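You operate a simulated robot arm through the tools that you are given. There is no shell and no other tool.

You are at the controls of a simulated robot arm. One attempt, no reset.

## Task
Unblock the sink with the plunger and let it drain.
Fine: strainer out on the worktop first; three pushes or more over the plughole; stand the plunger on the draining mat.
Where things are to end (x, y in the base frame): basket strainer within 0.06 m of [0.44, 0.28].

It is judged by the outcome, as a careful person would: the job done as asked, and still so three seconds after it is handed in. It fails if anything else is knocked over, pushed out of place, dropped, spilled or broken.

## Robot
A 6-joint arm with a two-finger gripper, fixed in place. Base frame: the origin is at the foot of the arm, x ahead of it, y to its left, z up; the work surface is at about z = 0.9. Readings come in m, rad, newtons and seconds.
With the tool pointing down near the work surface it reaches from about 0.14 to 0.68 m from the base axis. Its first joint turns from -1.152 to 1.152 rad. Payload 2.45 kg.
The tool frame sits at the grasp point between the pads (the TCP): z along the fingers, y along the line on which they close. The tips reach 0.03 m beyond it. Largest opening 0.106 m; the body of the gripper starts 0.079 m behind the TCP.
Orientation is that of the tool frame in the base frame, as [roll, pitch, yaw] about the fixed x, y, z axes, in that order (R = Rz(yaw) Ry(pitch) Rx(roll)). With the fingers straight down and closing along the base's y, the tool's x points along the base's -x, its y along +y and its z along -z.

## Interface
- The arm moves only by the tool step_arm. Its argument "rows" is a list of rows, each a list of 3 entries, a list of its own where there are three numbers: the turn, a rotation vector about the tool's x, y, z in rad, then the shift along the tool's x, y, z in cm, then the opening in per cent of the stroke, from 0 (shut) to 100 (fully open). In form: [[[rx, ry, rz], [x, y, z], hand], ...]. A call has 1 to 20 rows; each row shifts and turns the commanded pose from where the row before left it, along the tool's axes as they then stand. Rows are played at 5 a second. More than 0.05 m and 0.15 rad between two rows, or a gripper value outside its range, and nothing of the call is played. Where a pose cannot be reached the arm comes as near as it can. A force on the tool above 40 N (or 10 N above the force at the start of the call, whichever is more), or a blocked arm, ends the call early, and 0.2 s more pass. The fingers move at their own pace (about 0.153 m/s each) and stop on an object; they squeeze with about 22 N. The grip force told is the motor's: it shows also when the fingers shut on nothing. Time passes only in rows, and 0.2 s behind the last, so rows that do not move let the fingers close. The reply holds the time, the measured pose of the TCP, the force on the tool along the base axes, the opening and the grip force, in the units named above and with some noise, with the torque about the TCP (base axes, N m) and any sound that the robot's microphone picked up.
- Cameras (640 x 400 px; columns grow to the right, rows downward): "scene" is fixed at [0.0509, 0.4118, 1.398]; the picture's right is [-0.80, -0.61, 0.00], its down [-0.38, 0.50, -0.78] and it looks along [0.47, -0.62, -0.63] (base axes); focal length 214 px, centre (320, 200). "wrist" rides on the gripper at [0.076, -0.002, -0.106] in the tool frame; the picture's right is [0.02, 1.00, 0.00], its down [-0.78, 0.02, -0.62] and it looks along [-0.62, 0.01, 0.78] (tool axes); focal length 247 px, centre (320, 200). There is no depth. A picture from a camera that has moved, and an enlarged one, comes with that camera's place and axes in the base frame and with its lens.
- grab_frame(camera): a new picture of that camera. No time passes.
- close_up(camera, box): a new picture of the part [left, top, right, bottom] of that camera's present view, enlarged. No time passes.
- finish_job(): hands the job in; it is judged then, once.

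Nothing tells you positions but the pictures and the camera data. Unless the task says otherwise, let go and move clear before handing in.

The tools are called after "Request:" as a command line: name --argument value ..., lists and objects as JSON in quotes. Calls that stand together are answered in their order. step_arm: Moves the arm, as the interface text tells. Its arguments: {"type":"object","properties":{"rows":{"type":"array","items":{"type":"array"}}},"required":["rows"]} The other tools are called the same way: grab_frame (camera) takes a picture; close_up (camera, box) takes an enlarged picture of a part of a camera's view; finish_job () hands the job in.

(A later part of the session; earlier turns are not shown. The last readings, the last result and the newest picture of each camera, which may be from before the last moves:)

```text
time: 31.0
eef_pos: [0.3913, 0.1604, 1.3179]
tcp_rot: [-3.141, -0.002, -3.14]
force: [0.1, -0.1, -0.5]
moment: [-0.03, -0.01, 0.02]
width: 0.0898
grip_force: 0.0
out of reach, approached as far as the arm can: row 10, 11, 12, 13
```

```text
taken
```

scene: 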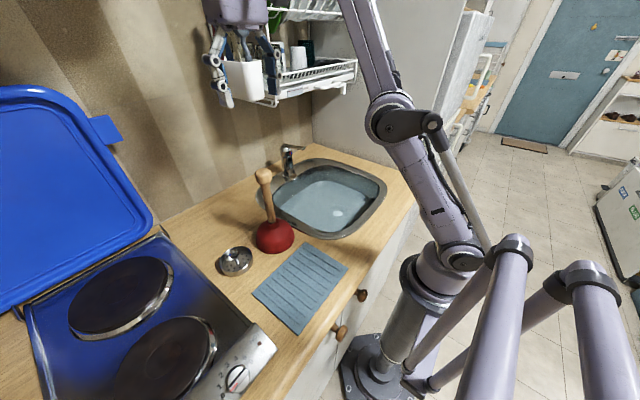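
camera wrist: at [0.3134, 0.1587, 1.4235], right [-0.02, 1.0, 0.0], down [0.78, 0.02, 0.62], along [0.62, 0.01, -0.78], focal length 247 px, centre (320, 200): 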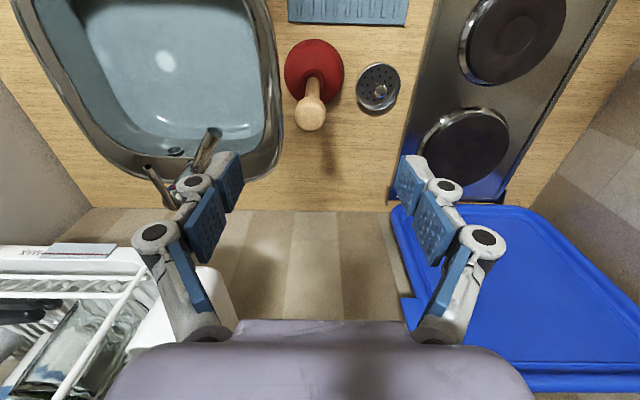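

Request:
close_up --camera "wrist" --box '[260, 20, 420, 150]'

Request:
close_up --camera "scene" --box '[210, 160, 310, 290]'

```text
3.08 times, centred on (340, 85) of wrist
camera zoom: at [0.3134, 0.1587, 1.4235], right [-0.02, 1.0, 0.0], down [0.78, 0.02, 0.62], along [0.62, 0.01, -0.78], focal length 760 px, centre (258, 554)
```

zoom: 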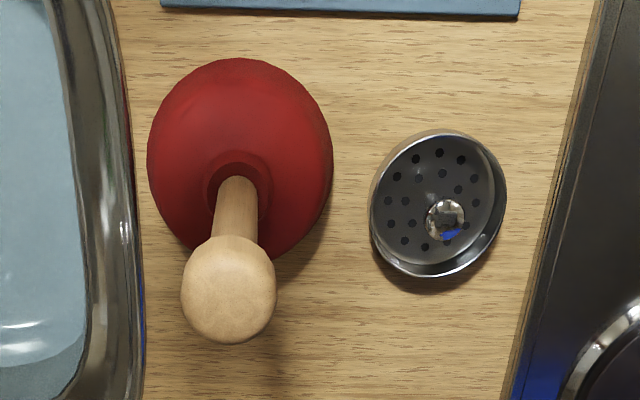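

```text
3.08 times, centred on (260, 225) of scene
camera zoom: at [0.0509, 0.4118, 1.398], right [-0.8, -0.61, 0.0], down [-0.38, 0.5, -0.78], along [0.47, -0.62, -0.63], focal length 660 px, centre (505, 123)
```

zoom: 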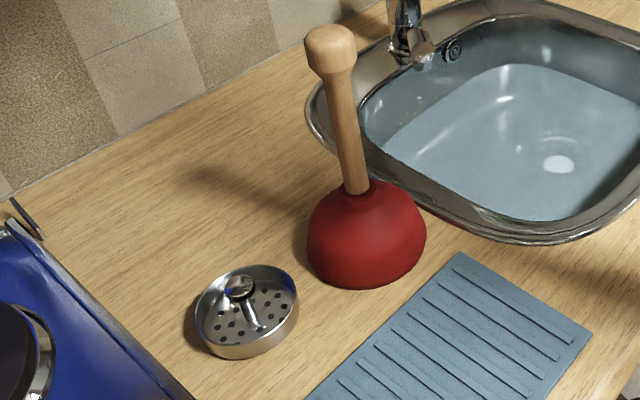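

The plunger axis is at about (0.421, 0.148), with the knob 39 mm wide and centred near z 1.114. I'll come down to just above it and check alignment.

Request:
step_arm --rows '[[[0, 0, 0], [0, -0.4, 2.5], 85], [[0, 0, 0], [0, -0.4, 2.5], 85], [[0, 0, 0], [-0.5, -0.4, 2.5], 85], [[0, 0, 0], [-1, 0, 2.5], 85], [[0, 0, 0], [-1, 0, 1.5], 85], [[0, 0, 0], [0, 0, 0], 85]]'

Request:
grab_frame --camera "wrist"

Request:
close_up --camera "scene" --box '[190, 90, 330, 260]'

```text
time: 32.4
eef_pos: [0.4604, 0.1653, 1.2483]
tcp_rot: [3.141, -0.002, 3.14]
force: [-0.3, -0.6, 0.0]
moment: [0.0, -0.02, -0.02]
width: 0.0904
grip_force: 0.1
out of reach, approached as far as the arm can: row 1, 2, 3, 4
```

```text
taken
camera wrist: at [0.3826, 0.1635, 1.3552], right [-0.02, 1.0, 0.0], down [0.78, 0.02, 0.62], along [0.62, 0.01, -0.78], focal length 247 px, centre (320, 200)
```

wrist: 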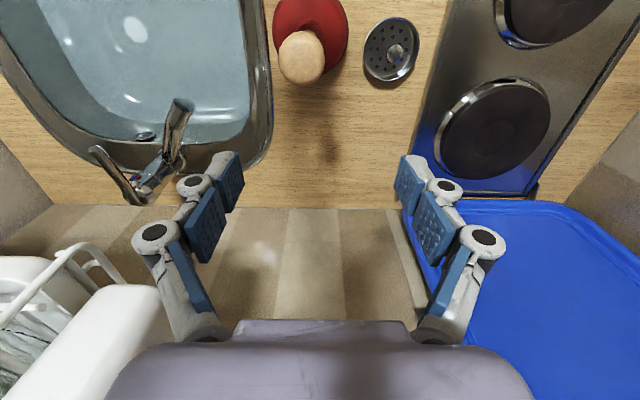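

```text
2.35 times, centred on (260, 175) of scene
camera zoom: at [0.051, 0.4118, 1.398], right [-0.8, -0.61, 0.0], down [-0.38, 0.5, -0.78], along [0.47, -0.62, -0.63], focal length 505 px, centre (461, 259)
```

zoom: 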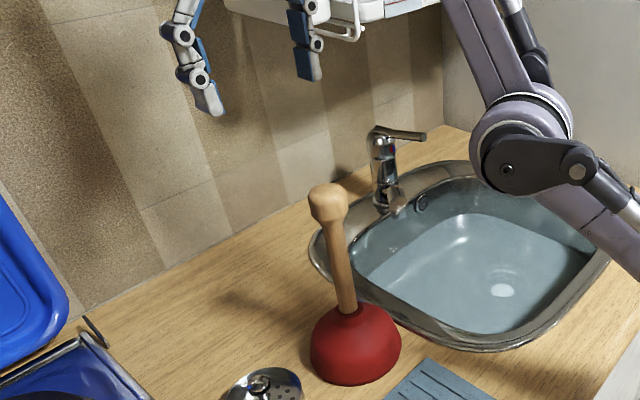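

The reach limit let the command drift forward to x ≈ 0.46. I'll move back to the plunger axis first, then down to just above the knob.

Request:
step_arm --rows '[[[0, 0, 0], [2, 0, 0], 85], [[0, 0, 0], [2, -0.8, 0.5], 85], [[0, 0, 0], [0, -0.9, 2], 85], [[0, 0, 0], [0, 0, 2], 85], [[0, 0, 0], [0, 0, 1], 85], [[0, 0, 0], [0, 0, 0], 85]]'

Request:
grab_frame --camera "wrist"

Request:
close_up --camera "scene" --box '[190, 90, 330, 260]'

```text
time: 33.8
eef_pos: [0.4703, 0.1672, 1.2341]
tcp_rot: [-3.14, -0.001, -3.14]
force: [0.8, 0.0, -0.5]
moment: [0.0, 0.0, 0.01]
width: 0.09
grip_force: 0.0
out of reach, approached as far as the arm can: row 1, 2, 3, 4, 5
```

```text
taken
camera wrist: at [0.3919, 0.1653, 1.3411], right [-0.02, 1.0, 0.0], down [0.78, 0.02, 0.62], along [0.62, 0.01, -0.79], focal length 247 px, centre (320, 200)
```

wrist: 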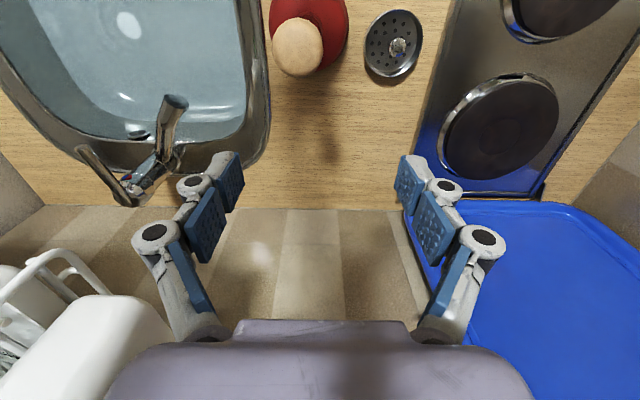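

```text
2.35 times, centred on (260, 175) of scene
camera zoom: at [0.0509, 0.4118, 1.398], right [-0.8, -0.61, 0.0], down [-0.38, 0.5, -0.78], along [0.47, -0.62, -0.63], focal length 505 px, centre (461, 259)
```

zoom: 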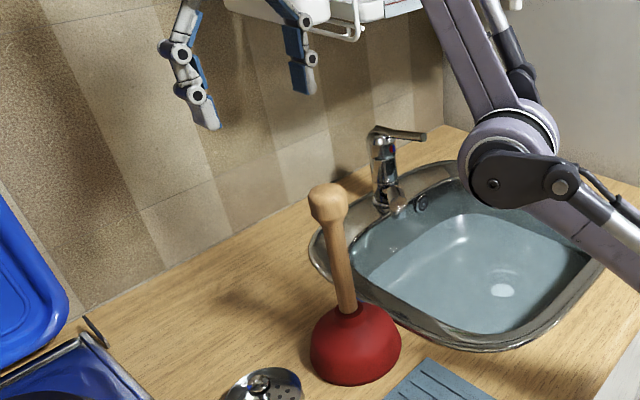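

The arm now looks straightened with its elbow slightly below the shoulder–wrist line, so it can't fold inward the right way. I'll push the command a little outward along the arm to straighten it, then bring it back with the elbow up.

Request:
step_arm --rows '[[[0, 0, 0], [-2.2, 0.7, -2.0], 85], [[0, 0, 0], [-2.2, 0.7, -2.0], 85]]'

Request:
grab_frame --camera "scene"

```text
time: 34.4
eef_pos: [0.4857, 0.1744, 1.2449]
tcp_rot: [-3.142, 0.0, 3.141]
force: [0.2, -0.1, 1.6]
moment: [-0.01, -0.02, -0.01]
width: 0.09
grip_force: 0.0
out of reach, approached as far as the arm can: row 1, 2
```

```text
taken
```

scene: 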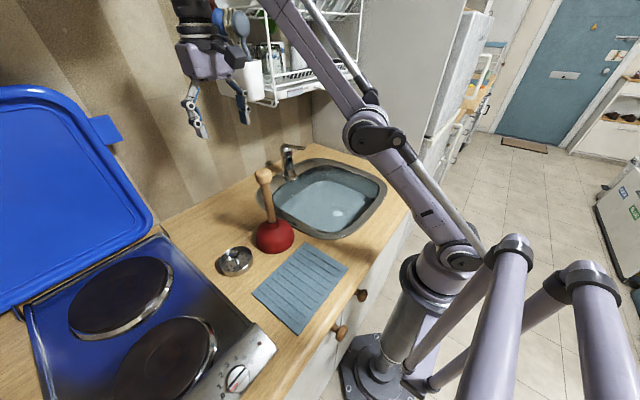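

The arm is straighter now. I'll test a small inward-and-down move.

Request:
step_arm --rows '[[[0, 0, 0], [0, 0, 3.5], 85]]'

Request:
grab_frame --camera "scene"

```text
time: 34.8
eef_pos: [0.4854, 0.1729, 1.2107]
tcp_rot: [3.141, 0.0, -3.141]
force: [0.3, 0.5, -1.3]
moment: [-0.04, 0.03, -0.02]
width: 0.09
grip_force: 0.1
```

```text
taken
```

scene: 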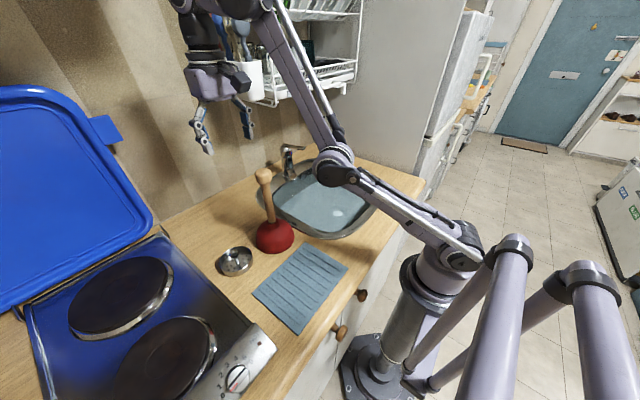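

The pose was reached but in the elbow-low posture, which I don't want over the worktop. I'll straighten fully with a larger outward command and see whether the elbow comes through to the upper side.

Request:
step_arm --rows '[[[0, 0, 0], [-1.5, 0.5, -4.5], 85]]'

Request:
grab_frame --camera "scene"

```text
time: 35.2
eef_pos: [0.4929, 0.1748, 1.2325]
tcp_rot: [3.141, 0.0, 3.141]
force: [0.1, -0.2, 0.0]
moment: [0.0, -0.03, 0.01]
width: 0.0899
grip_force: 0.2
out of reach, approached as far as the arm can: row 1
```

```text
taken
```

scene: 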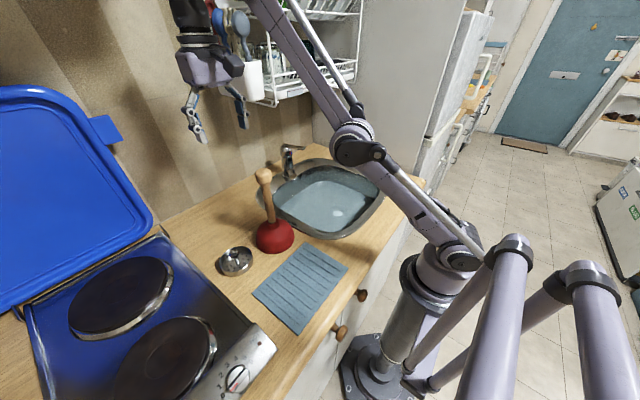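

Still elbow-low. The steep forearm angle is stopping it from straightening here, so I'll straighten it by going outward horizontally, with space all round.

Request:
step_arm --rows '[[[0, 0, 0], [-3.5, 1.2, 0], 85]]'

Request:
grab_frame --camera "scene"

Request:
grab_frame --camera "wrist"

```text
time: 35.6
eef_pos: [0.5077, 0.1785, 1.2225]
tcp_rot: [3.142, -0.001, 3.14]
force: [-0.4, -0.3, 0.8]
moment: [0.04, 0.04, 0.02]
width: 0.0901
grip_force: 0.1
out of reach, approached as far as the arm can: row 1
```

```text
taken
```

scene: 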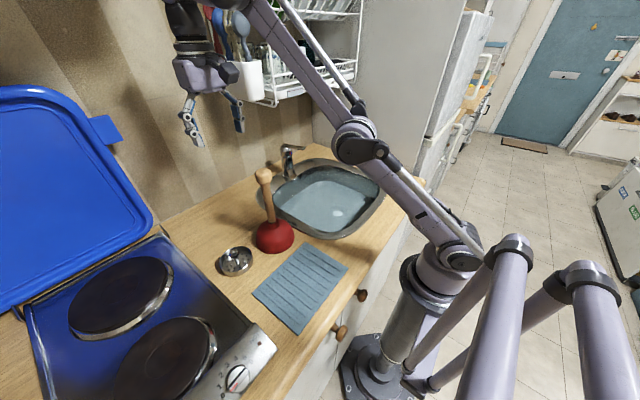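

```text
taken
camera wrist: at [0.4292, 0.1761, 1.3287], right [-0.02, 1.0, 0.0], down [0.78, 0.02, 0.62], along [0.62, 0.01, -0.78], focal length 247 px, centre (320, 200)
```

wrist: 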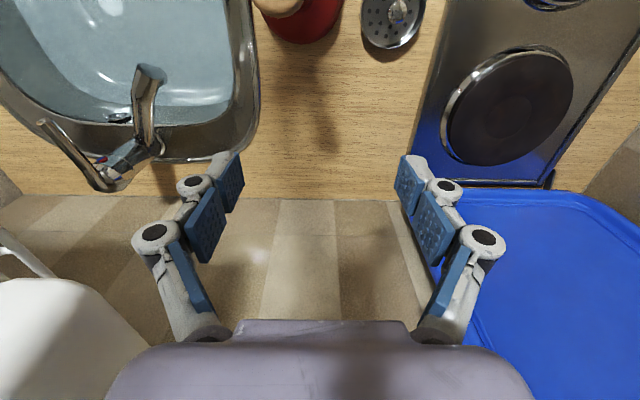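

Request:
step_arm --rows '[[[0, 0, 0], [-3.5, 1.2, -2.5], 85], [[0, 0, 0], [0, 0, 3], 85]]'

Request:
grab_frame --camera "scene"

```text
time: 36.2
eef_pos: [0.5074, 0.1777, 1.1929]
tcp_rot: [3.14, 0.001, 3.141]
force: [-0.4, -0.1, -0.6]
moment: [-0.06, 0.01, 0.01]
width: 0.0902
grip_force: 0.0
out of reach, approached as far as the arm can: row 1
```

```text
taken
```

scene: 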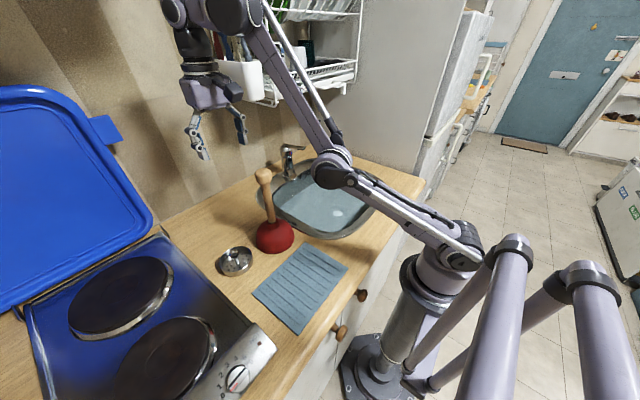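

Request:
step_arm --rows '[[[0, 0, 0], [-0.95, 0.33, 0], 85], [[0, 0, 0], [-0.95, 0.33, 0], 85], [[0, 0, 0], [-0.95, 0.33, 0], 85], [[0, 0, 0], [-0.95, 0.33, 0], 85]]'

Request:
grab_frame --camera "scene"

```text
time: 37.2
eef_pos: [0.5344, 0.1864, 1.1911]
tcp_rot: [3.141, 0.0, 3.14]
force: [-0.3, 0.1, 0.4]
moment: [-0.01, 0.0, -0.03]
width: 0.0899
grip_force: 0.0
out of reach, approached as far as the arm can: row 4
```

```text
taken
```

scene: 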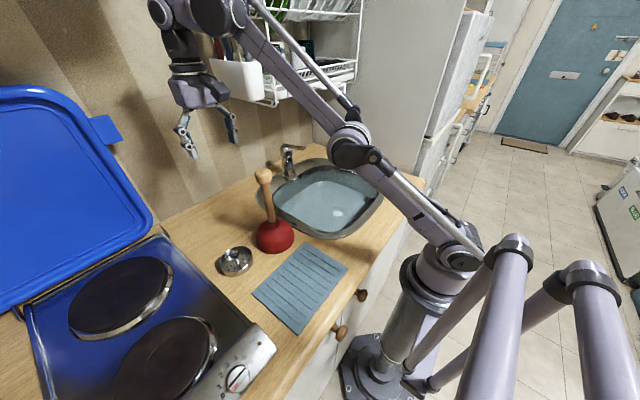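

Request:
step_arm --rows '[[[0, 0, 0], [-0.95, 0.33, 0], 85], [[0, 0, 0], [2.5, -0.8, 0], 85]]'

Request:
grab_frame --camera "scene"

```text
time: 37.8
eef_pos: [0.5123, 0.1804, 1.1849]
tcp_rot: [3.141, 0.0, 3.141]
force: [-0.4, 0.1, -0.2]
moment: [-0.01, -0.02, 0.02]
width: 0.09
grip_force: 0.0
out of reach, approached as far as the arm can: row 1
```

```text
taken
```

scene: 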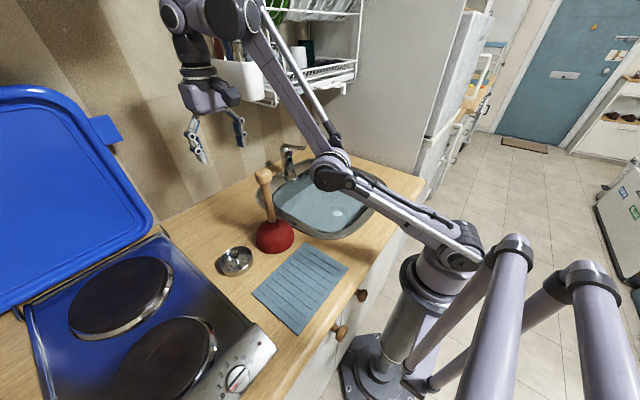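

Still elbow-low. From the straightened pose I'll make a quicker outward-and-down sweep, which should bend the forearm down relative to the upper arm and leave the elbow above.

Request:
step_arm --rows '[[[0, 0, 0], [-2.5, 0.8, 0], 85], [[0, 0, 0], [-3.4, 1.2, 3.4], 85]]'

Request:
grab_frame --camera "scene"

Request:
grab_frame --camera "wrist"

```text
time: 38.4
eef_pos: [0.5614, 0.1962, 1.1453]
tcp_rot: [3.141, 0.0, 3.141]
force: [0.4, 0.3, -0.5]
moment: [-0.01, 0.03, 0.01]
width: 0.0898
grip_force: 0.0
out of reach, approached as far as the arm can: row 2
```

```text
taken
```

scene: 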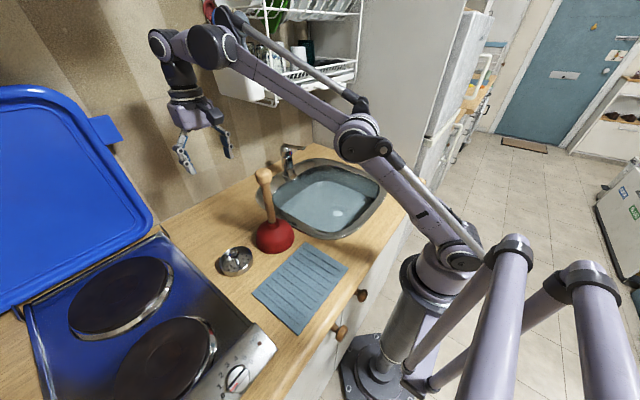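

```text
taken
camera wrist: at [0.483, 0.1938, 1.2519], right [-0.02, 1.0, 0.0], down [0.78, 0.02, 0.62], along [0.62, 0.01, -0.78], focal length 247 px, centre (320, 200)
```

wrist: 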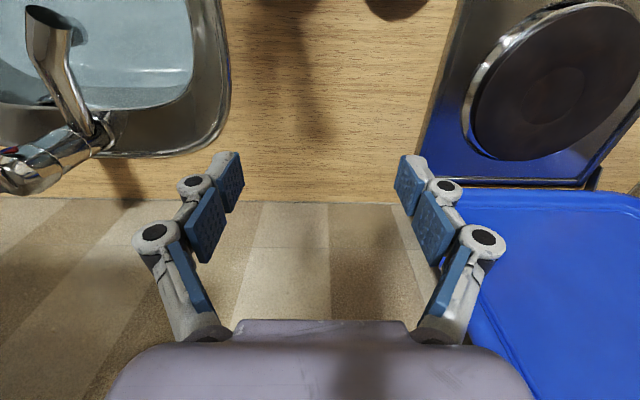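

The forearm now looks flatter than the upper arm, so the elbow is on the upper side. Testing with an inward move.

Request:
step_arm --rows '[[[0, 0, 0], [2.5, -0.8, 0], 85]]'

Request:
grab_frame --camera "scene"

```text
time: 38.8
eef_pos: [0.5359, 0.1889, 1.144]
tcp_rot: [-3.141, 0.0, -3.14]
force: [-0.5, 0.1, -0.5]
moment: [0.03, 0.0, 0.03]
width: 0.09
grip_force: 0.1
```

```text
taken
```

scene: 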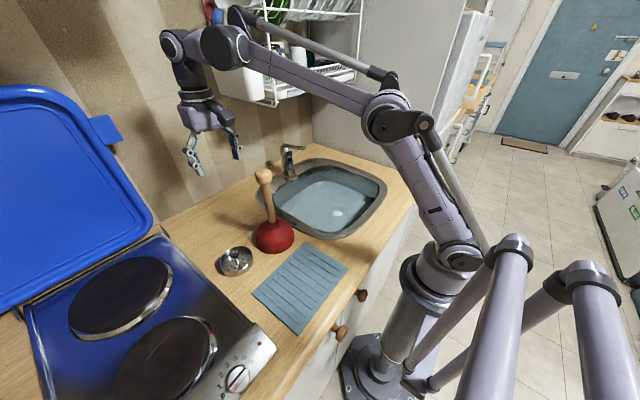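

The elbow is back on the upper side. From here I'll stay within r² + (z−0.81)² < 0.41 to keep it there. Now back to just above the plunger knob.

Request:
step_arm --rows '[[[0, 0, 0], [2.0, -1.4, 0], 85], [[0, 0, 0], [2.0, -1.4, -1.0], 85], [[0, 0, 0], [1.6, -1.3, -2.0], 85], [[0, 0, 0], [2, 0, -1.6], 85], [[0, 0, 0], [2, 0, 0], 85], [[0, 0, 0], [1.9, 0, 0], 85], [[0, 0, 0], [0, 0, 0], 85]]'

Request:
grab_frame --camera "wrist"

Request:
grab_frame --camera "scene"

```text
time: 40.4
eef_pos: [0.4197, 0.1472, 1.1898]
tcp_rot: [-3.142, 0.001, -3.141]
force: [-0.1, 0.1, 0.3]
moment: [-0.02, 0.02, 0.02]
width: 0.0902
grip_force: 0.0
```

```text
taken
camera wrist: at [0.3418, 0.1451, 1.2959], right [-0.02, 1.0, 0.0], down [0.78, 0.02, 0.62], along [0.62, 0.01, -0.78], focal length 247 px, centre (320, 200)
```

wrist: 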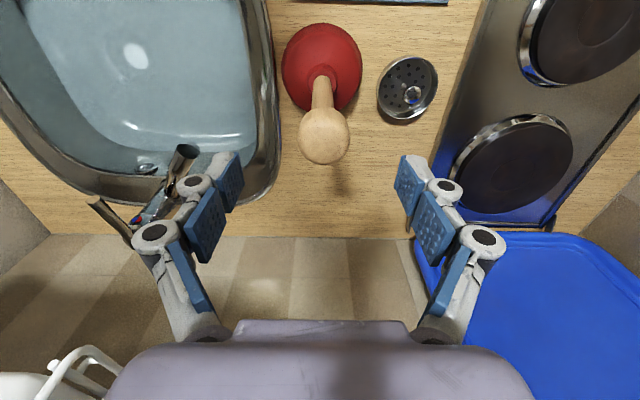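

```text
taken
```

scene: 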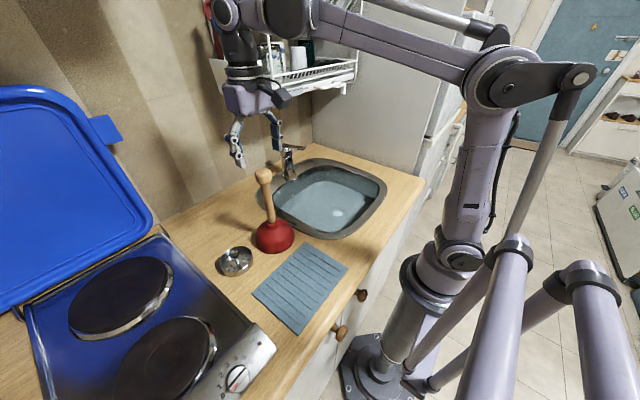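

The knob is centred at about (0.4235, 0.149), between the fingers. I'll lower so the pads span it.

Request:
step_arm --rows '[[[0, 0, 0], [-0.3, 0.2, 2], 85], [[0, 0, 0], [0, 0, 2], 85], [[0, 0, 0], [0, 0, 2], 80], [[0, 0, 0], [0, 0, 1.5], 75], [[0, 0, 0], [0, 0, 0.8], 70], [[0, 0, 0], [0, 0, 0], 70]]'

Request:
grab_frame --camera "wrist"

Request:
close_up --camera "scene" --box '[200, 100, 340, 270]'

```text
time: 41.8
eef_pos: [0.4233, 0.1491, 1.1068]
tcp_rot: [3.141, 0.001, 3.141]
force: [-1.0, 0.3, -0.2]
moment: [0.0, 0.02, 0.02]
width: 0.0742
grip_force: 0.2
```

```text
taken
camera wrist: at [0.3453, 0.1474, 1.213], right [-0.02, 1.0, 0.0], down [0.78, 0.02, 0.62], along [0.62, 0.01, -0.78], focal length 247 px, centre (320, 200)
```

wrist: 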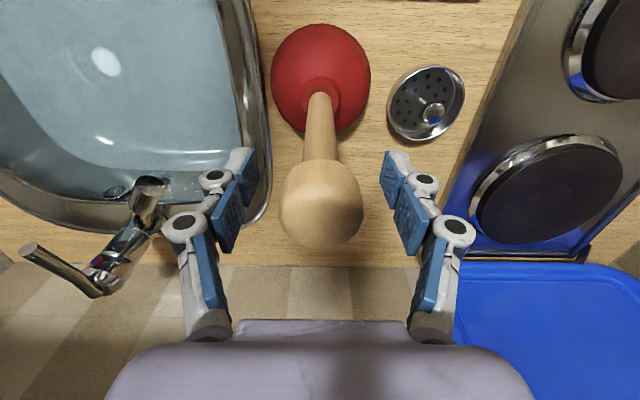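

```text
2.35 times, centred on (270, 185) of scene
camera zoom: at [0.0509, 0.4118, 1.398], right [-0.8, -0.61, 0.0], down [-0.38, 0.5, -0.78], along [0.47, -0.62, -0.63], focal length 505 px, centre (438, 235)
```

zoom: 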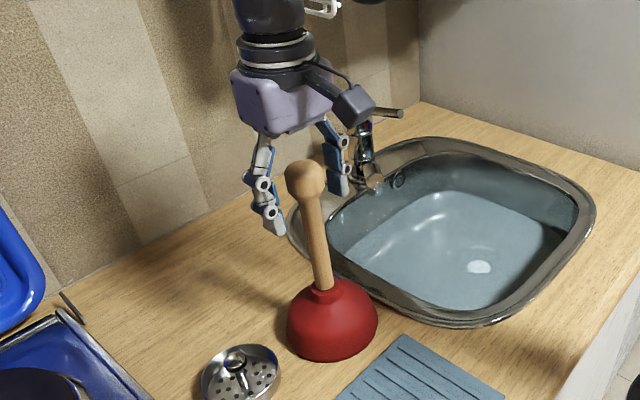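

The knob sits between the pads, about 1 cm above the TCP. I'll lower slightly and close.

Request:
step_arm --rows '[[[0, 0, 0], [-0.2, 0, 0.7], 70], [[0, 0, 0], [0, 0, 0], 50], [[0, 0, 0], [0, 0, 0], 20], [[0, 0, 0], [0, 0, 0], 0], [[0, 0, 0], [0, 0, 0], 0]]'

Request:
grab_frame --camera "wrist"

Request:
close_up --camera "scene" --box '[200, 100, 340, 270]'

```text
time: 43.0
eef_pos: [0.4252, 0.149, 1.1005]
tcp_rot: [3.141, 0.001, -3.141]
force: [0.3, 0.6, 0.1]
moment: [-0.03, 0.01, 0.02]
width: 0.0344
grip_force: 21.6
```

```text
taken
camera wrist: at [0.3469, 0.1471, 1.2064], right [-0.02, 1.0, 0.0], down [0.78, 0.02, 0.62], along [0.62, 0.01, -0.78], focal length 247 px, centre (320, 200)
```

wrist: 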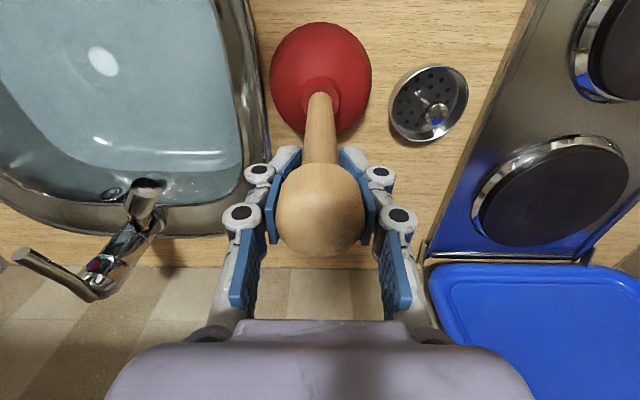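

```text
2.35 times, centred on (270, 185) of scene
camera zoom: at [0.0509, 0.4119, 1.398], right [-0.8, -0.61, 0.0], down [-0.38, 0.5, -0.78], along [0.47, -0.62, -0.63], focal length 505 px, centre (438, 235)
```

zoom: 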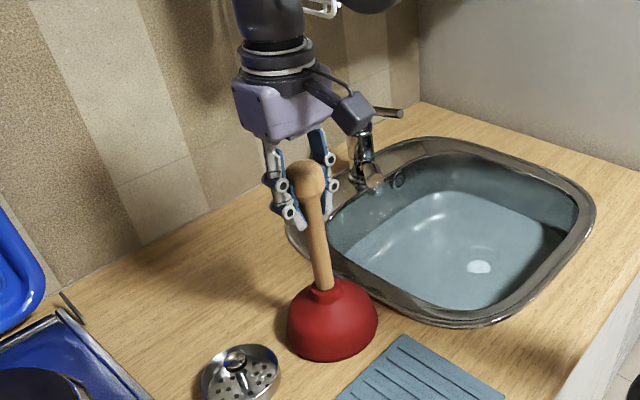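

Gripped at 34 mm on the knob. Lifting gently.

Request:
step_arm --rows '[[[0, 0, 0], [0, 0, -0.5], 0], [[0, 0, 0], [0, 0, -1], 0], [[0, 0, 0], [0, 0, -1.5], 0], [[0, 0, 0], [0, 0, -1.5], 0], [[0, 0, 0], [0, 0, 0], 0]]'

Request:
grab_frame --camera "wrist"

Request:
grab_frame --camera "scene"

```text
time: 44.2
eef_pos: [0.4252, 0.1483, 1.145]
tcp_rot: [3.141, 0.0, -3.14]
force: [0.0, 0.0, -2.7]
moment: [0.01, -0.01, -0.01]
width: 0.0344
grip_force: 22.0
```

```text
taken
camera wrist: at [0.3472, 0.146, 1.2509], right [-0.02, 1.0, 0.0], down [0.78, 0.02, 0.62], along [0.62, 0.01, -0.78], focal length 247 px, centre (320, 200)
```

wrist: 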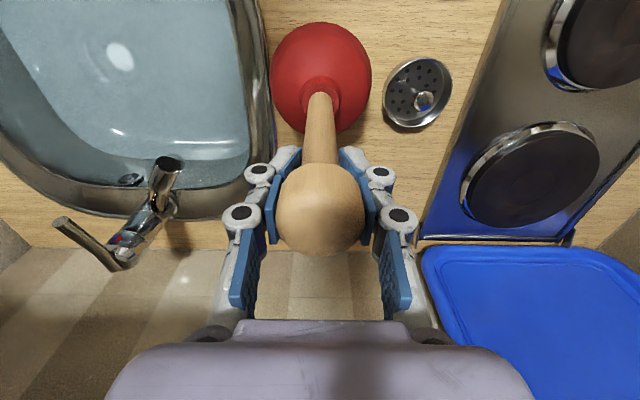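

```text
taken
```

scene: 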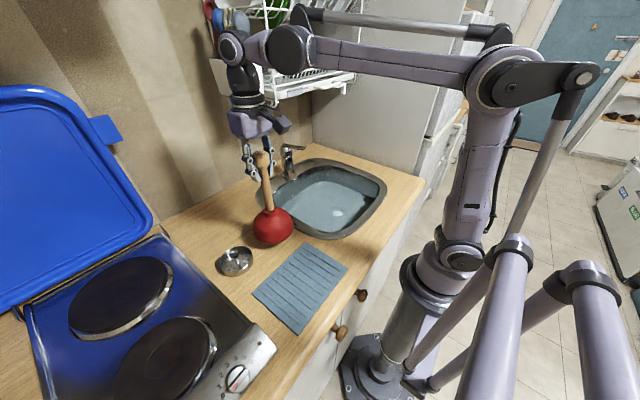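

The plunger hangs upright about 4.5 cm above the worktop. I'll carry it to the sink, pulled back to x ≈ 0.38 to stay clear of the spout.

Request:
step_arm --rows '[[[0, 0, 0], [1.5, -1, -0.3], 0], [[0, 0, 0], [1.5, -2, -0.3], 0], [[0, 0, 0], [1.5, -2.3, 0], 0], [[0, 0, 0], [0, -2.6, 0], 0], [[0, 0, 0], [0, -2.6, 0], 0], [[0, 0, 0], [0, -2.6, 0], 0], [[0, 0, 0], [0, -2.6, 0], 0], [[0, 0, 0], [0, -2.6, 0], 0], [[0, 0, 0], [0, -2.6, 0], 0], [[0, 0, 0], [0, -2.6, 0], 0], [[0, 0, 0], [0, -2.6, 0], 0], [[0, 0, 0], [0, -2.6, 0], 0], [[0, 0, 0], [-0.5, -2.6, 0], 0], [[0, 0, 0], [-1, -2.6, 0], 0], [[0, 0, 0], [-1.5, -2.0, 0], 0], [[0, 0, 0], [-1.5, -1.3, 0], 0], [[0, 0, 0], [-0.6, -0.3, 0], 0], [[0, 0, 0], [0, 0, 0], 0]]'

Request:
grab_frame --camera "wrist"

Request:
grab_frame --camera "scene"

```text
time: 48.0
eef_pos: [0.4317, -0.2258, 1.1497]
tcp_rot: [-3.14, 0.0, -3.141]
force: [-0.5, 0.8, -2.1]
moment: [0.02, -0.02, 0.01]
width: 0.0346
grip_force: 22.5
```

```text
taken
camera wrist: at [0.3532, -0.2281, 1.2565], right [-0.02, 1.0, 0.0], down [0.78, 0.02, 0.62], along [0.62, 0.01, -0.78], focal length 247 px, centre (320, 200)
```

wrist: 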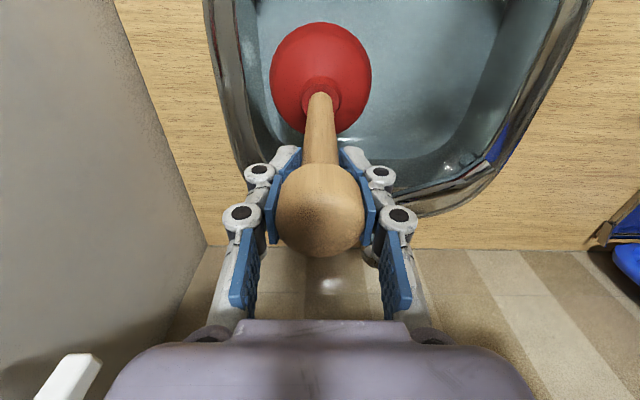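

```text
taken
```

scene: 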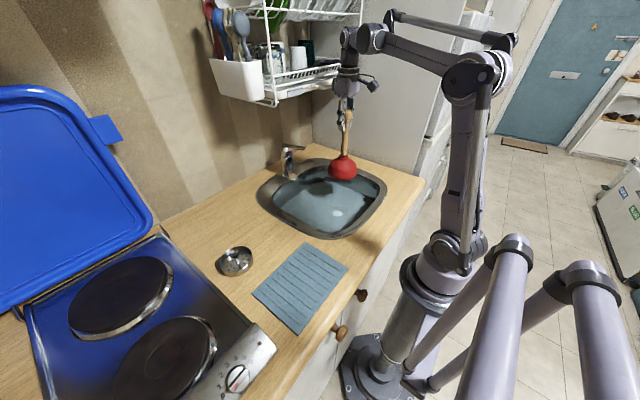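

The plunger is above the sink. I'll check the plughole position once more before lowering.

Request:
close_up --camera "scene" --box '[290, 140, 390, 240]'

```text
4.00 times, centred on (340, 190) of scene
camera zoom: at [0.051, 0.4118, 1.398], right [-0.8, -0.61, 0.0], down [-0.38, 0.5, -0.78], along [0.47, -0.62, -0.63], focal length 858 px, centre (240, 240)
```

zoom: 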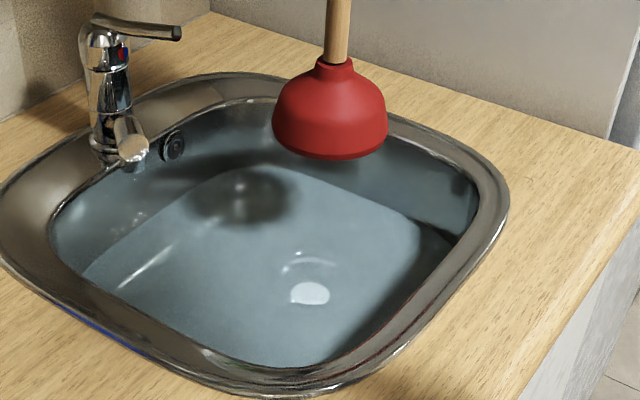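

The plughole is confirmed at (0.432, -0.227), directly below the plunger. I'll lower into the water gently.

Request:
step_arm --rows '[[[0, 0, 0], [0, -0.1, 2], 0], [[0, 0, 0], [0, 0, 2.5], 0], [[0, 0, 0], [0, 0, 2.5], 0], [[0, 0, 0], [0, 0, 2.5], 0], [[0, 0, 0], [0, 0, 2], 0], [[0, 0, 0], [0, 0, 1.5], 0], [[0, 0, 0], [0, 0, 1.5], 0], [[0, 0, 0], [0, 0, 1], 0], [[0, 0, 0], [0, 0, 1], 0], [[0, 0, 0], [0, 0, 1], 0], [[0, 0, 0], [0, 0, 0], 0]]'

Request:
grab_frame --camera "wrist"

Request:
close_up --camera "scene" --box '[260, 90, 400, 240]'

```text
time: 50.4
eef_pos: [0.4307, -0.2264, 0.9765]
tcp_rot: [-3.14, 0.0, -3.141]
force: [0.3, 0.2, -2.1]
moment: [0.03, -0.02, 0.0]
width: 0.0344
grip_force: 22.0
```

```text
taken
camera wrist: at [0.3538, -0.2286, 1.0821], right [-0.02, 1.0, 0.0], down [0.78, 0.02, 0.62], along [0.62, 0.01, -0.78], focal length 247 px, centre (320, 200)
```

wrist: 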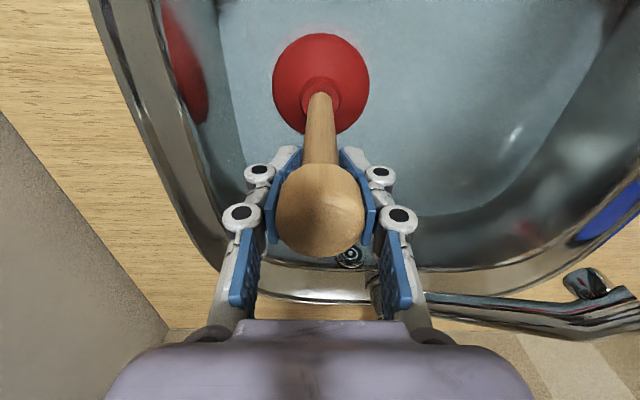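

```text
2.67 times, centred on (330, 165) of scene
camera zoom: at [0.051, 0.4118, 1.398], right [-0.8, -0.61, 0.0], down [-0.38, 0.5, -0.78], along [0.47, -0.62, -0.63], focal length 572 px, centre (293, 293)
```

zoom: 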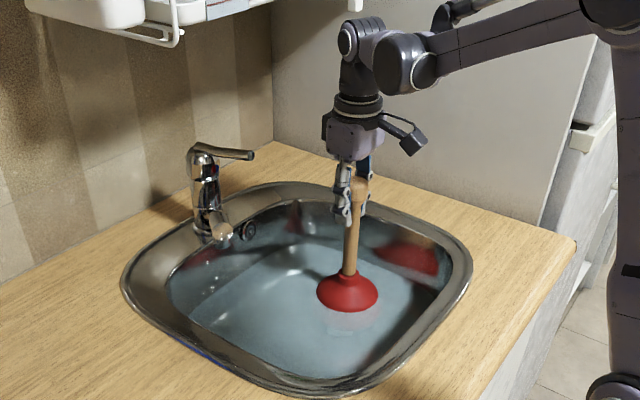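

The cup is in the water just above the plughole. I'll lower to contact.

Request:
step_arm --rows '[[[0, 0, 0], [0, 0, 0.8], 0], [[0, 0, 0], [0, 0, 0.8], 0], [[0, 0, 0], [0, 0, 0.5], 0], [[0, 0, 0], [0, 0, 0.5], 0]]'

```text
time: 51.4
eef_pos: [0.4317, -0.2268, 0.9495]
tcp_rot: [3.14, -0.001, -3.141]
force: [0.1, 0.7, 1.2]
moment: [-0.11, -0.01, -0.02]
width: 0.0344
grip_force: 22.1
```

The force has changed sign, so the cup is touching the sink floor at TCP z ≈ 0.95. First push.

Request:
step_arm --rows '[[[0, 0, 0], [0, 0, 0.6], 0], [[0, 0, 0], [0, 0, 0.6], 0]]'

Request:
grab_frame --camera "wrist"

Request:
close_up --camera "scene" --box '[260, 90, 400, 240]'

```text
time: 52.0
eef_pos: [0.4324, -0.2271, 0.9379]
tcp_rot: [3.141, 0.0, 3.141]
force: [1.8, 2.2, 6.4]
moment: [0.01, -0.11, -0.01]
width: 0.0345
grip_force: 21.9
```

```text
taken
camera wrist: at [0.3538, -0.2289, 1.044], right [-0.02, 1.0, 0.0], down [0.78, 0.02, 0.62], along [0.62, 0.01, -0.78], focal length 247 px, centre (320, 200)
```

wrist: 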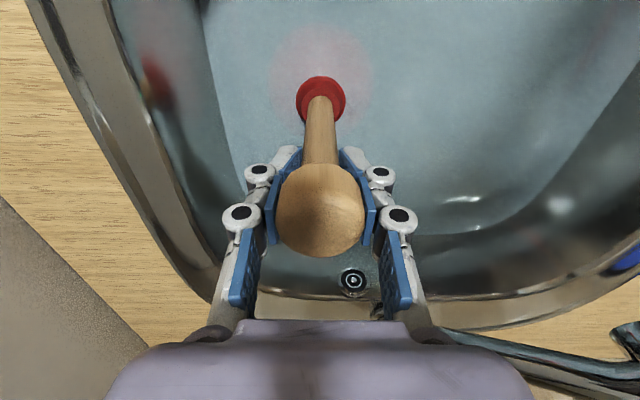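

```text
2.67 times, centred on (330, 165) of scene
camera zoom: at [0.0509, 0.412, 1.398], right [-0.8, -0.61, 0.0], down [-0.38, 0.5, -0.78], along [0.47, -0.62, -0.63], focal length 572 px, centre (293, 293)
```

zoom: 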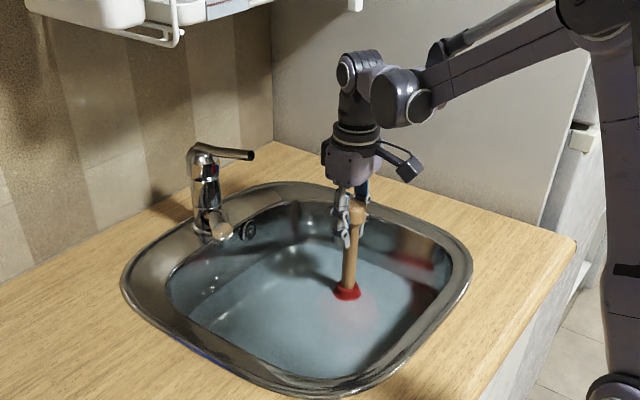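

The cup compresses like a spring (about 9 N at 1.2 cm) and the grip isn't slipping. I'll press deeper and then release.

Request:
step_arm --rows '[[[0, 0, 0], [0, 0, 0.7], 0], [[0, 0, 0], [0, 0, 0.7], 0], [[0, 0, 0], [0, 0, 0.4], 0], [[0, 0, 0], [0, 0, 0], 0]]'

Request:
close_up --camera "scene" --box '[260, 90, 400, 240]'

Request:
grab_frame --camera "wrist"

```text
time: 53.0
eef_pos: [0.4304, -0.2271, 0.9196]
tcp_rot: [-3.141, 0.001, -3.141]
force: [1.9, 0.1, 18.9]
moment: [0.03, 0.06, -0.01]
width: 0.0342
grip_force: 21.6
heard: click
```

```text
2.67 times, centred on (330, 165) of scene
camera zoom: at [0.0507, 0.412, 1.398], right [-0.8, -0.61, 0.0], down [-0.38, 0.5, -0.78], along [0.47, -0.62, -0.63], focal length 572 px, centre (293, 293)
```

zoom: 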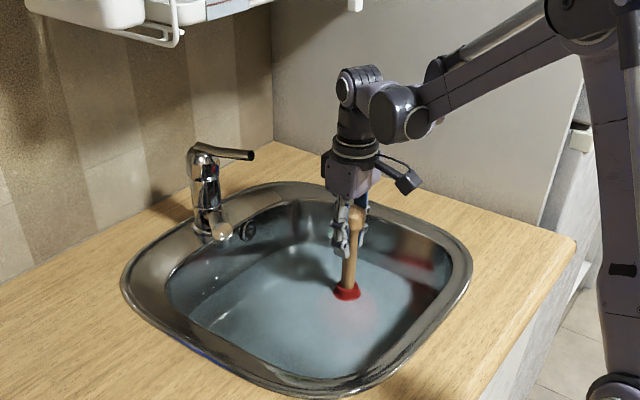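

```text
taken
camera wrist: at [0.353, -0.2282, 1.0256], right [-0.02, 1.0, 0.0], down [0.78, 0.02, 0.62], along [0.62, 0.01, -0.78], focal length 247 px, centre (320, 200)
```

wrist: 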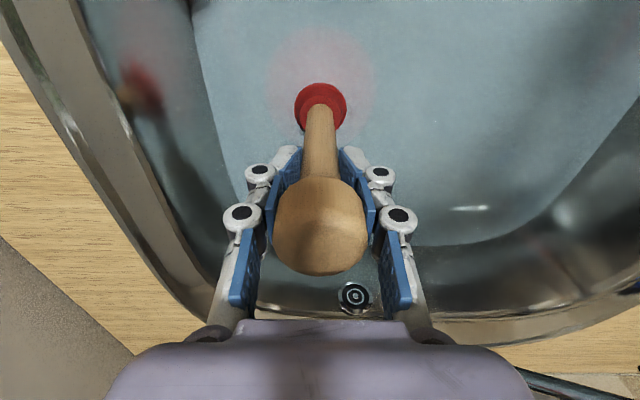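

There was a click on the first push, and the handle slid slightly in the grip. I'll ease up and push a second time.

Request:
step_arm --rows '[[[0, 0, 0], [0, 0, -1], 0], [[0, 0, 0], [0, 0, -1], 0], [[0, 0, 0], [0, 0, -1], 0], [[0, 0, 0], [0, 0, 0], 0]]'

Request:
step_arm --rows '[[[0, 0, 0], [0, 0, 1], 0], [[0, 0, 0], [0, 0, 1], 0], [[0, 0, 0], [0, 0, 1], 0], [[0, 0, 0], [0, 0, 0], 0]]'

Request:
grab_frame --camera "wrist"

```text
time: 54.0
eef_pos: [0.4309, -0.2264, 0.9486]
tcp_rot: [-3.141, 0.002, -3.139]
force: [0.9, -0.6, -2.3]
moment: [-0.01, 0.0, 0.02]
width: 0.0342
grip_force: 22.3
```

```text
time: 55.0
eef_pos: [0.4308, -0.2266, 0.9194]
tcp_rot: [-3.139, -0.001, 3.138]
force: [1.6, -5.2, 18.8]
moment: [0.02, 0.17, -0.01]
width: 0.0343
grip_force: 22.0
heard: click
```

```text
taken
camera wrist: at [0.3532, -0.2282, 1.0254], right [-0.02, 1.0, 0.0], down [0.78, 0.02, 0.62], along [0.62, 0.01, -0.78], focal length 247 px, centre (320, 200)
```

wrist: 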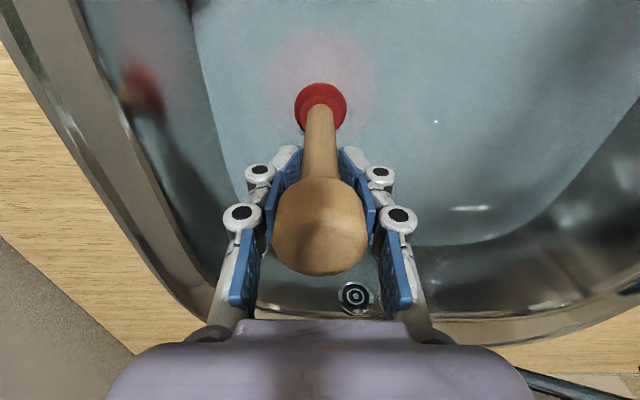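

The second push clicked too and there was no more slip. Now the third and fourth.

Request:
step_arm --rows '[[[0, 0, 0], [0, 0, -1], 0], [[0, 0, 0], [0, 0, -1], 0], [[0, 0, 0], [0, 0, -1], 0], [[0, 0, 0], [0, 0, 0], 0]]'

Request:
step_arm --rows '[[[0, 0, 0], [0, 0, 1], 0], [[0, 0, 0], [0, 0, 1], 0], [[0, 0, 0], [0, 0, 1], 0], [[0, 0, 0], [0, 0, 0], 0]]'

Request:
step_arm --rows '[[[0, 0, 0], [0, 0, -1], 0], [[0, 0, 0], [0, 0, -1], 0], [[0, 0, 0], [0, 0, -1], 0], [[0, 0, 0], [0, 0, 0], 0]]'

Request:
step_arm --rows '[[[0, 0, 0], [0, 0, 1], 0], [[0, 0, 0], [0, 0, 1], 0], [[0, 0, 0], [0, 0, 1], 0], [[0, 0, 0], [0, 0, 0], 0]]'

Request:
close_up --camera "scene" --box '[260, 90, 400, 240]'

```text
time: 56.0
eef_pos: [0.4313, -0.2257, 0.9487]
tcp_rot: [3.141, 0.0, 3.142]
force: [-0.8, 0.4, -1.6]
moment: [0.0, -0.02, 0.01]
width: 0.0342
grip_force: 21.7
```

```text
time: 57.0
eef_pos: [0.432, -0.2262, 0.9183]
tcp_rot: [-3.14, 0.001, -3.141]
force: [4.2, -3.0, 18.5]
moment: [-0.01, 0.1, 0.01]
width: 0.0342
grip_force: 22.4
heard: click
```

```text
time: 58.0
eef_pos: [0.4312, -0.2258, 0.9491]
tcp_rot: [3.14, -0.001, 3.141]
force: [0.4, 0.8, -1.9]
moment: [0.01, 0.01, -0.01]
width: 0.0337
grip_force: 22.5
```

```text
time: 59.0
eef_pos: [0.4311, -0.2273, 0.9199]
tcp_rot: [3.141, 0.0, 3.141]
force: [-3.8, 1.3, 10.9]
moment: [0.0, 0.11, 0.03]
width: 0.0341
grip_force: 22.3
heard: click
```

```text
2.67 times, centred on (330, 165) of scene
camera zoom: at [0.0507, 0.412, 1.398], right [-0.8, -0.61, 0.0], down [-0.38, 0.5, -0.78], along [0.47, -0.62, -0.63], focal length 572 px, centre (293, 293)
```

zoom: 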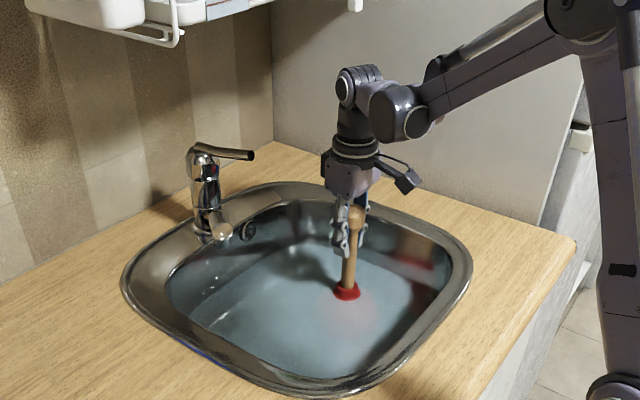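

I've made four pushes, each with a click, and the last read only about 11 N. I'll lift the cup off the plughole, keep it over the sink, and see whether the water drains.

Request:
step_arm --rows '[[[0, 0, 0], [0, 0, -1], 0], [[0, 0, 0], [0, 0, -1], 0], [[0, 0, 0], [0, 0, -1], 0], [[0, 0, 0], [0, 0, -1], 0], [[0, 0, 0], [0, 0, -1.5], 0], [[0, 0, 0], [0, 0, -2], 0], [[0, 0, 0], [0, 0, -2], 0], [[0, 0, 0], [0, 0, -2], 0], [[0, 0, 0], [0, 0, 0], 0], [[0, 0, 0], [0, 0, 0], 0], [[0, 0, 0], [0, 0, 0], 0], [[0, 0, 0], [0, 0, 0], 0], [[0, 0, 0], [0, 0, 0], 0], [[0, 0, 0], [0, 0, 0], 0], [[0, 0, 0], [0, 0, 0], 0]]'

Request:
close_up --camera "scene" --box '[260, 90, 400, 240]'

Request:
grab_frame --camera "wrist"

```text
time: 62.2
eef_pos: [0.4316, -0.2262, 1.0358]
tcp_rot: [3.14, -0.001, -3.141]
force: [-0.7, 0.8, -3.5]
moment: [0.01, 0.03, 0.0]
width: 0.0342
grip_force: 22.4
```

```text
2.67 times, centred on (330, 165) of scene
camera zoom: at [0.051, 0.4118, 1.398], right [-0.8, -0.61, 0.0], down [-0.38, 0.5, -0.78], along [0.47, -0.62, -0.63], focal length 572 px, centre (293, 293)
```

zoom: 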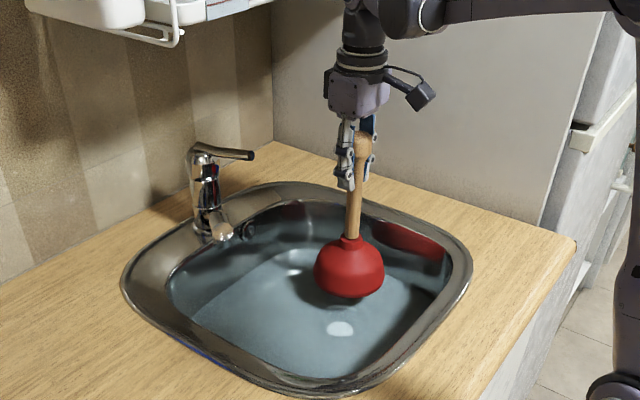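

```text
taken
camera wrist: at [0.353, -0.2284, 1.141], right [-0.02, 1.0, 0.0], down [0.78, 0.02, 0.62], along [0.62, 0.01, -0.78], focal length 247 px, centre (320, 200)
```

wrist: 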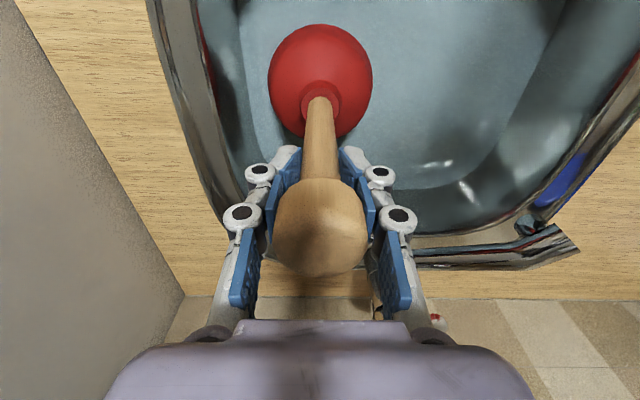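

The water line may be dropping. I'll wait a few seconds here and compare.

Request:
step_arm --rows '[[[0, 0, 0], [0, 0, -0.5], 0], [[0, 0, 0], [0, 0, 0], 0], [[0, 0, 0], [0, 0, 0], 0], [[0, 0, 0], [0, 0, 0], 0], [[0, 0, 0], [0, 0, 0], 0], [[0, 0, 0], [0, 0, 0], 0], [[0, 0, 0], [0, 0, 0], 0], [[0, 0, 0], [0, 0, 0], 0], [[0, 0, 0], [0, 0, 0], 0], [[0, 0, 0], [0, 0, 0], 0], [[0, 0, 0], [0, 0, 0], 0], [[0, 0, 0], [0, 0, 0], 0], [[0, 0, 0], [0, 0, 0], 0], [[0, 0, 0], [0, 0, 0], 0], [[0, 0, 0], [0, 0, 0], 0], [[0, 0, 0], [0, 0, 0], 0], [[0, 0, 0], [0, 0, 0], 0], [[0, 0, 0], [0, 0, 0], 0]]'

Request:
close_up --camera "scene" --box '[260, 90, 400, 240]'

```text
time: 66.0
eef_pos: [0.4308, -0.2255, 1.0403]
tcp_rot: [-3.14, 0.0, -3.14]
force: [-0.4, 0.6, -2.4]
moment: [0.03, -0.03, 0.02]
width: 0.0341
grip_force: 22.3
```

```text
2.67 times, centred on (330, 165) of scene
camera zoom: at [0.051, 0.4118, 1.398], right [-0.8, -0.61, 0.0], down [-0.38, 0.5, -0.78], along [0.47, -0.62, -0.63], focal length 572 px, centre (293, 293)
```

zoom: 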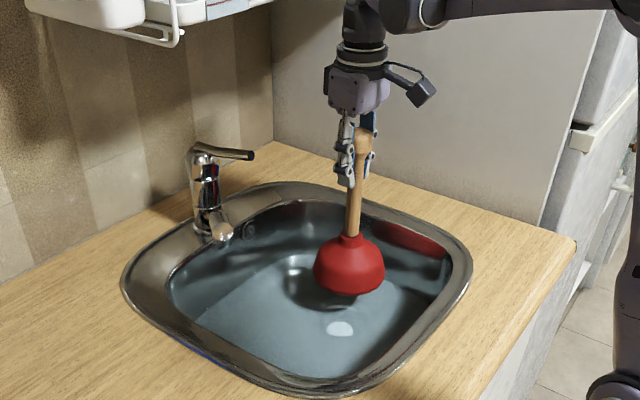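

The level is creeping down and the cup has finished dripping. While it drains I'll carry the plunger to the mat, raising it first to clear the rim.

Request:
step_arm --rows '[[[0, 0, 0], [0, 0, -2.8], 0], [[0, 0, 0], [0, 0, -2.8], 0], [[0, 0, 0], [0, 0, -2.8], 0], [[0, 0, 0], [0, 0, -2.8], 0], [[0, 0, 0], [0, 0, 0], 0], [[0, 0, 0], [0, 0, 0], 0], [[0, 0, 0], [0, 0, 0], 0], [[0, 0, 0], [0, 0, 0], 0], [[0, 0, 0], [2, 2, 0], 0], [[0, 0, 0], [2, 2, 0], 0], [[0, 0, 0], [2, 2, 0], 0], [[0, 0, 0], [2, 2, 0], 0], [[0, 0, 0], [2, 2, 0], 0], [[0, 0, 0], [0, 0, 0], 0]]'

Request:
grab_frame --camera "scene"

Request:
close_up --camera "scene" --box '[260, 90, 400, 240]'

Request:
grab_frame --camera "wrist"

```text
time: 69.0
eef_pos: [0.3319, -0.1285, 1.1535]
tcp_rot: [3.142, 0.001, 3.141]
force: [0.3, -0.3, -3.2]
moment: [-0.03, -0.06, 0.0]
width: 0.0341
grip_force: 21.9
```

```text
taken
```

scene: 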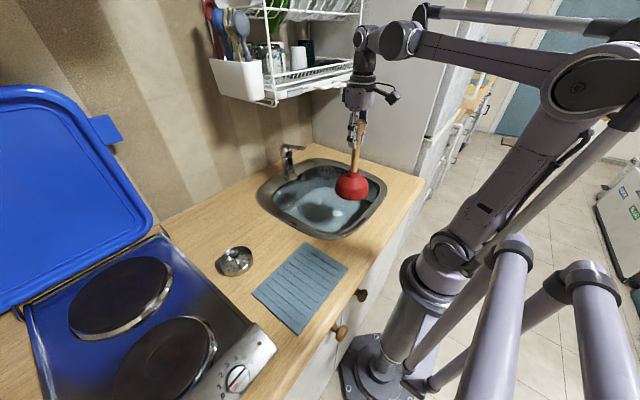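

```text
2.67 times, centred on (330, 165) of scene
camera zoom: at [0.0509, 0.4118, 1.398], right [-0.8, -0.61, 0.0], down [-0.38, 0.5, -0.78], along [0.47, -0.62, -0.63], focal length 572 px, centre (293, 293)
```

zoom: 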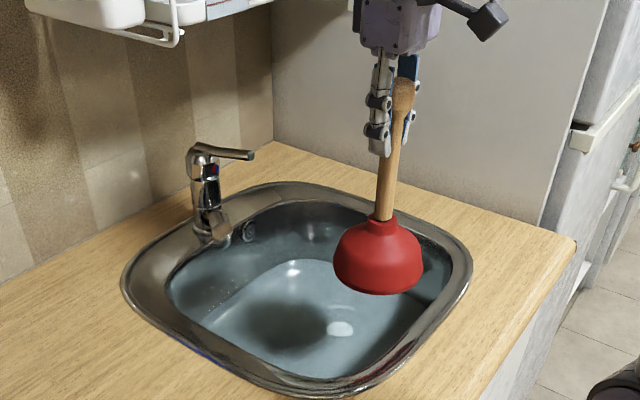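

```text
taken
camera wrist: at [0.2535, -0.1302, 1.2582], right [-0.02, 1.0, 0.0], down [0.78, 0.02, 0.62], along [0.62, 0.01, -0.78], focal length 247 px, centre (320, 200)
```

wrist: 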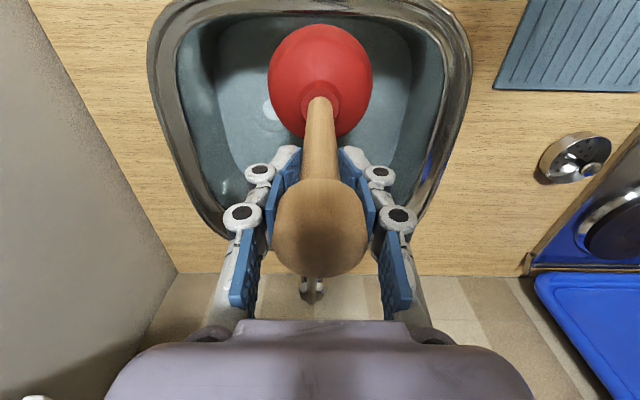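

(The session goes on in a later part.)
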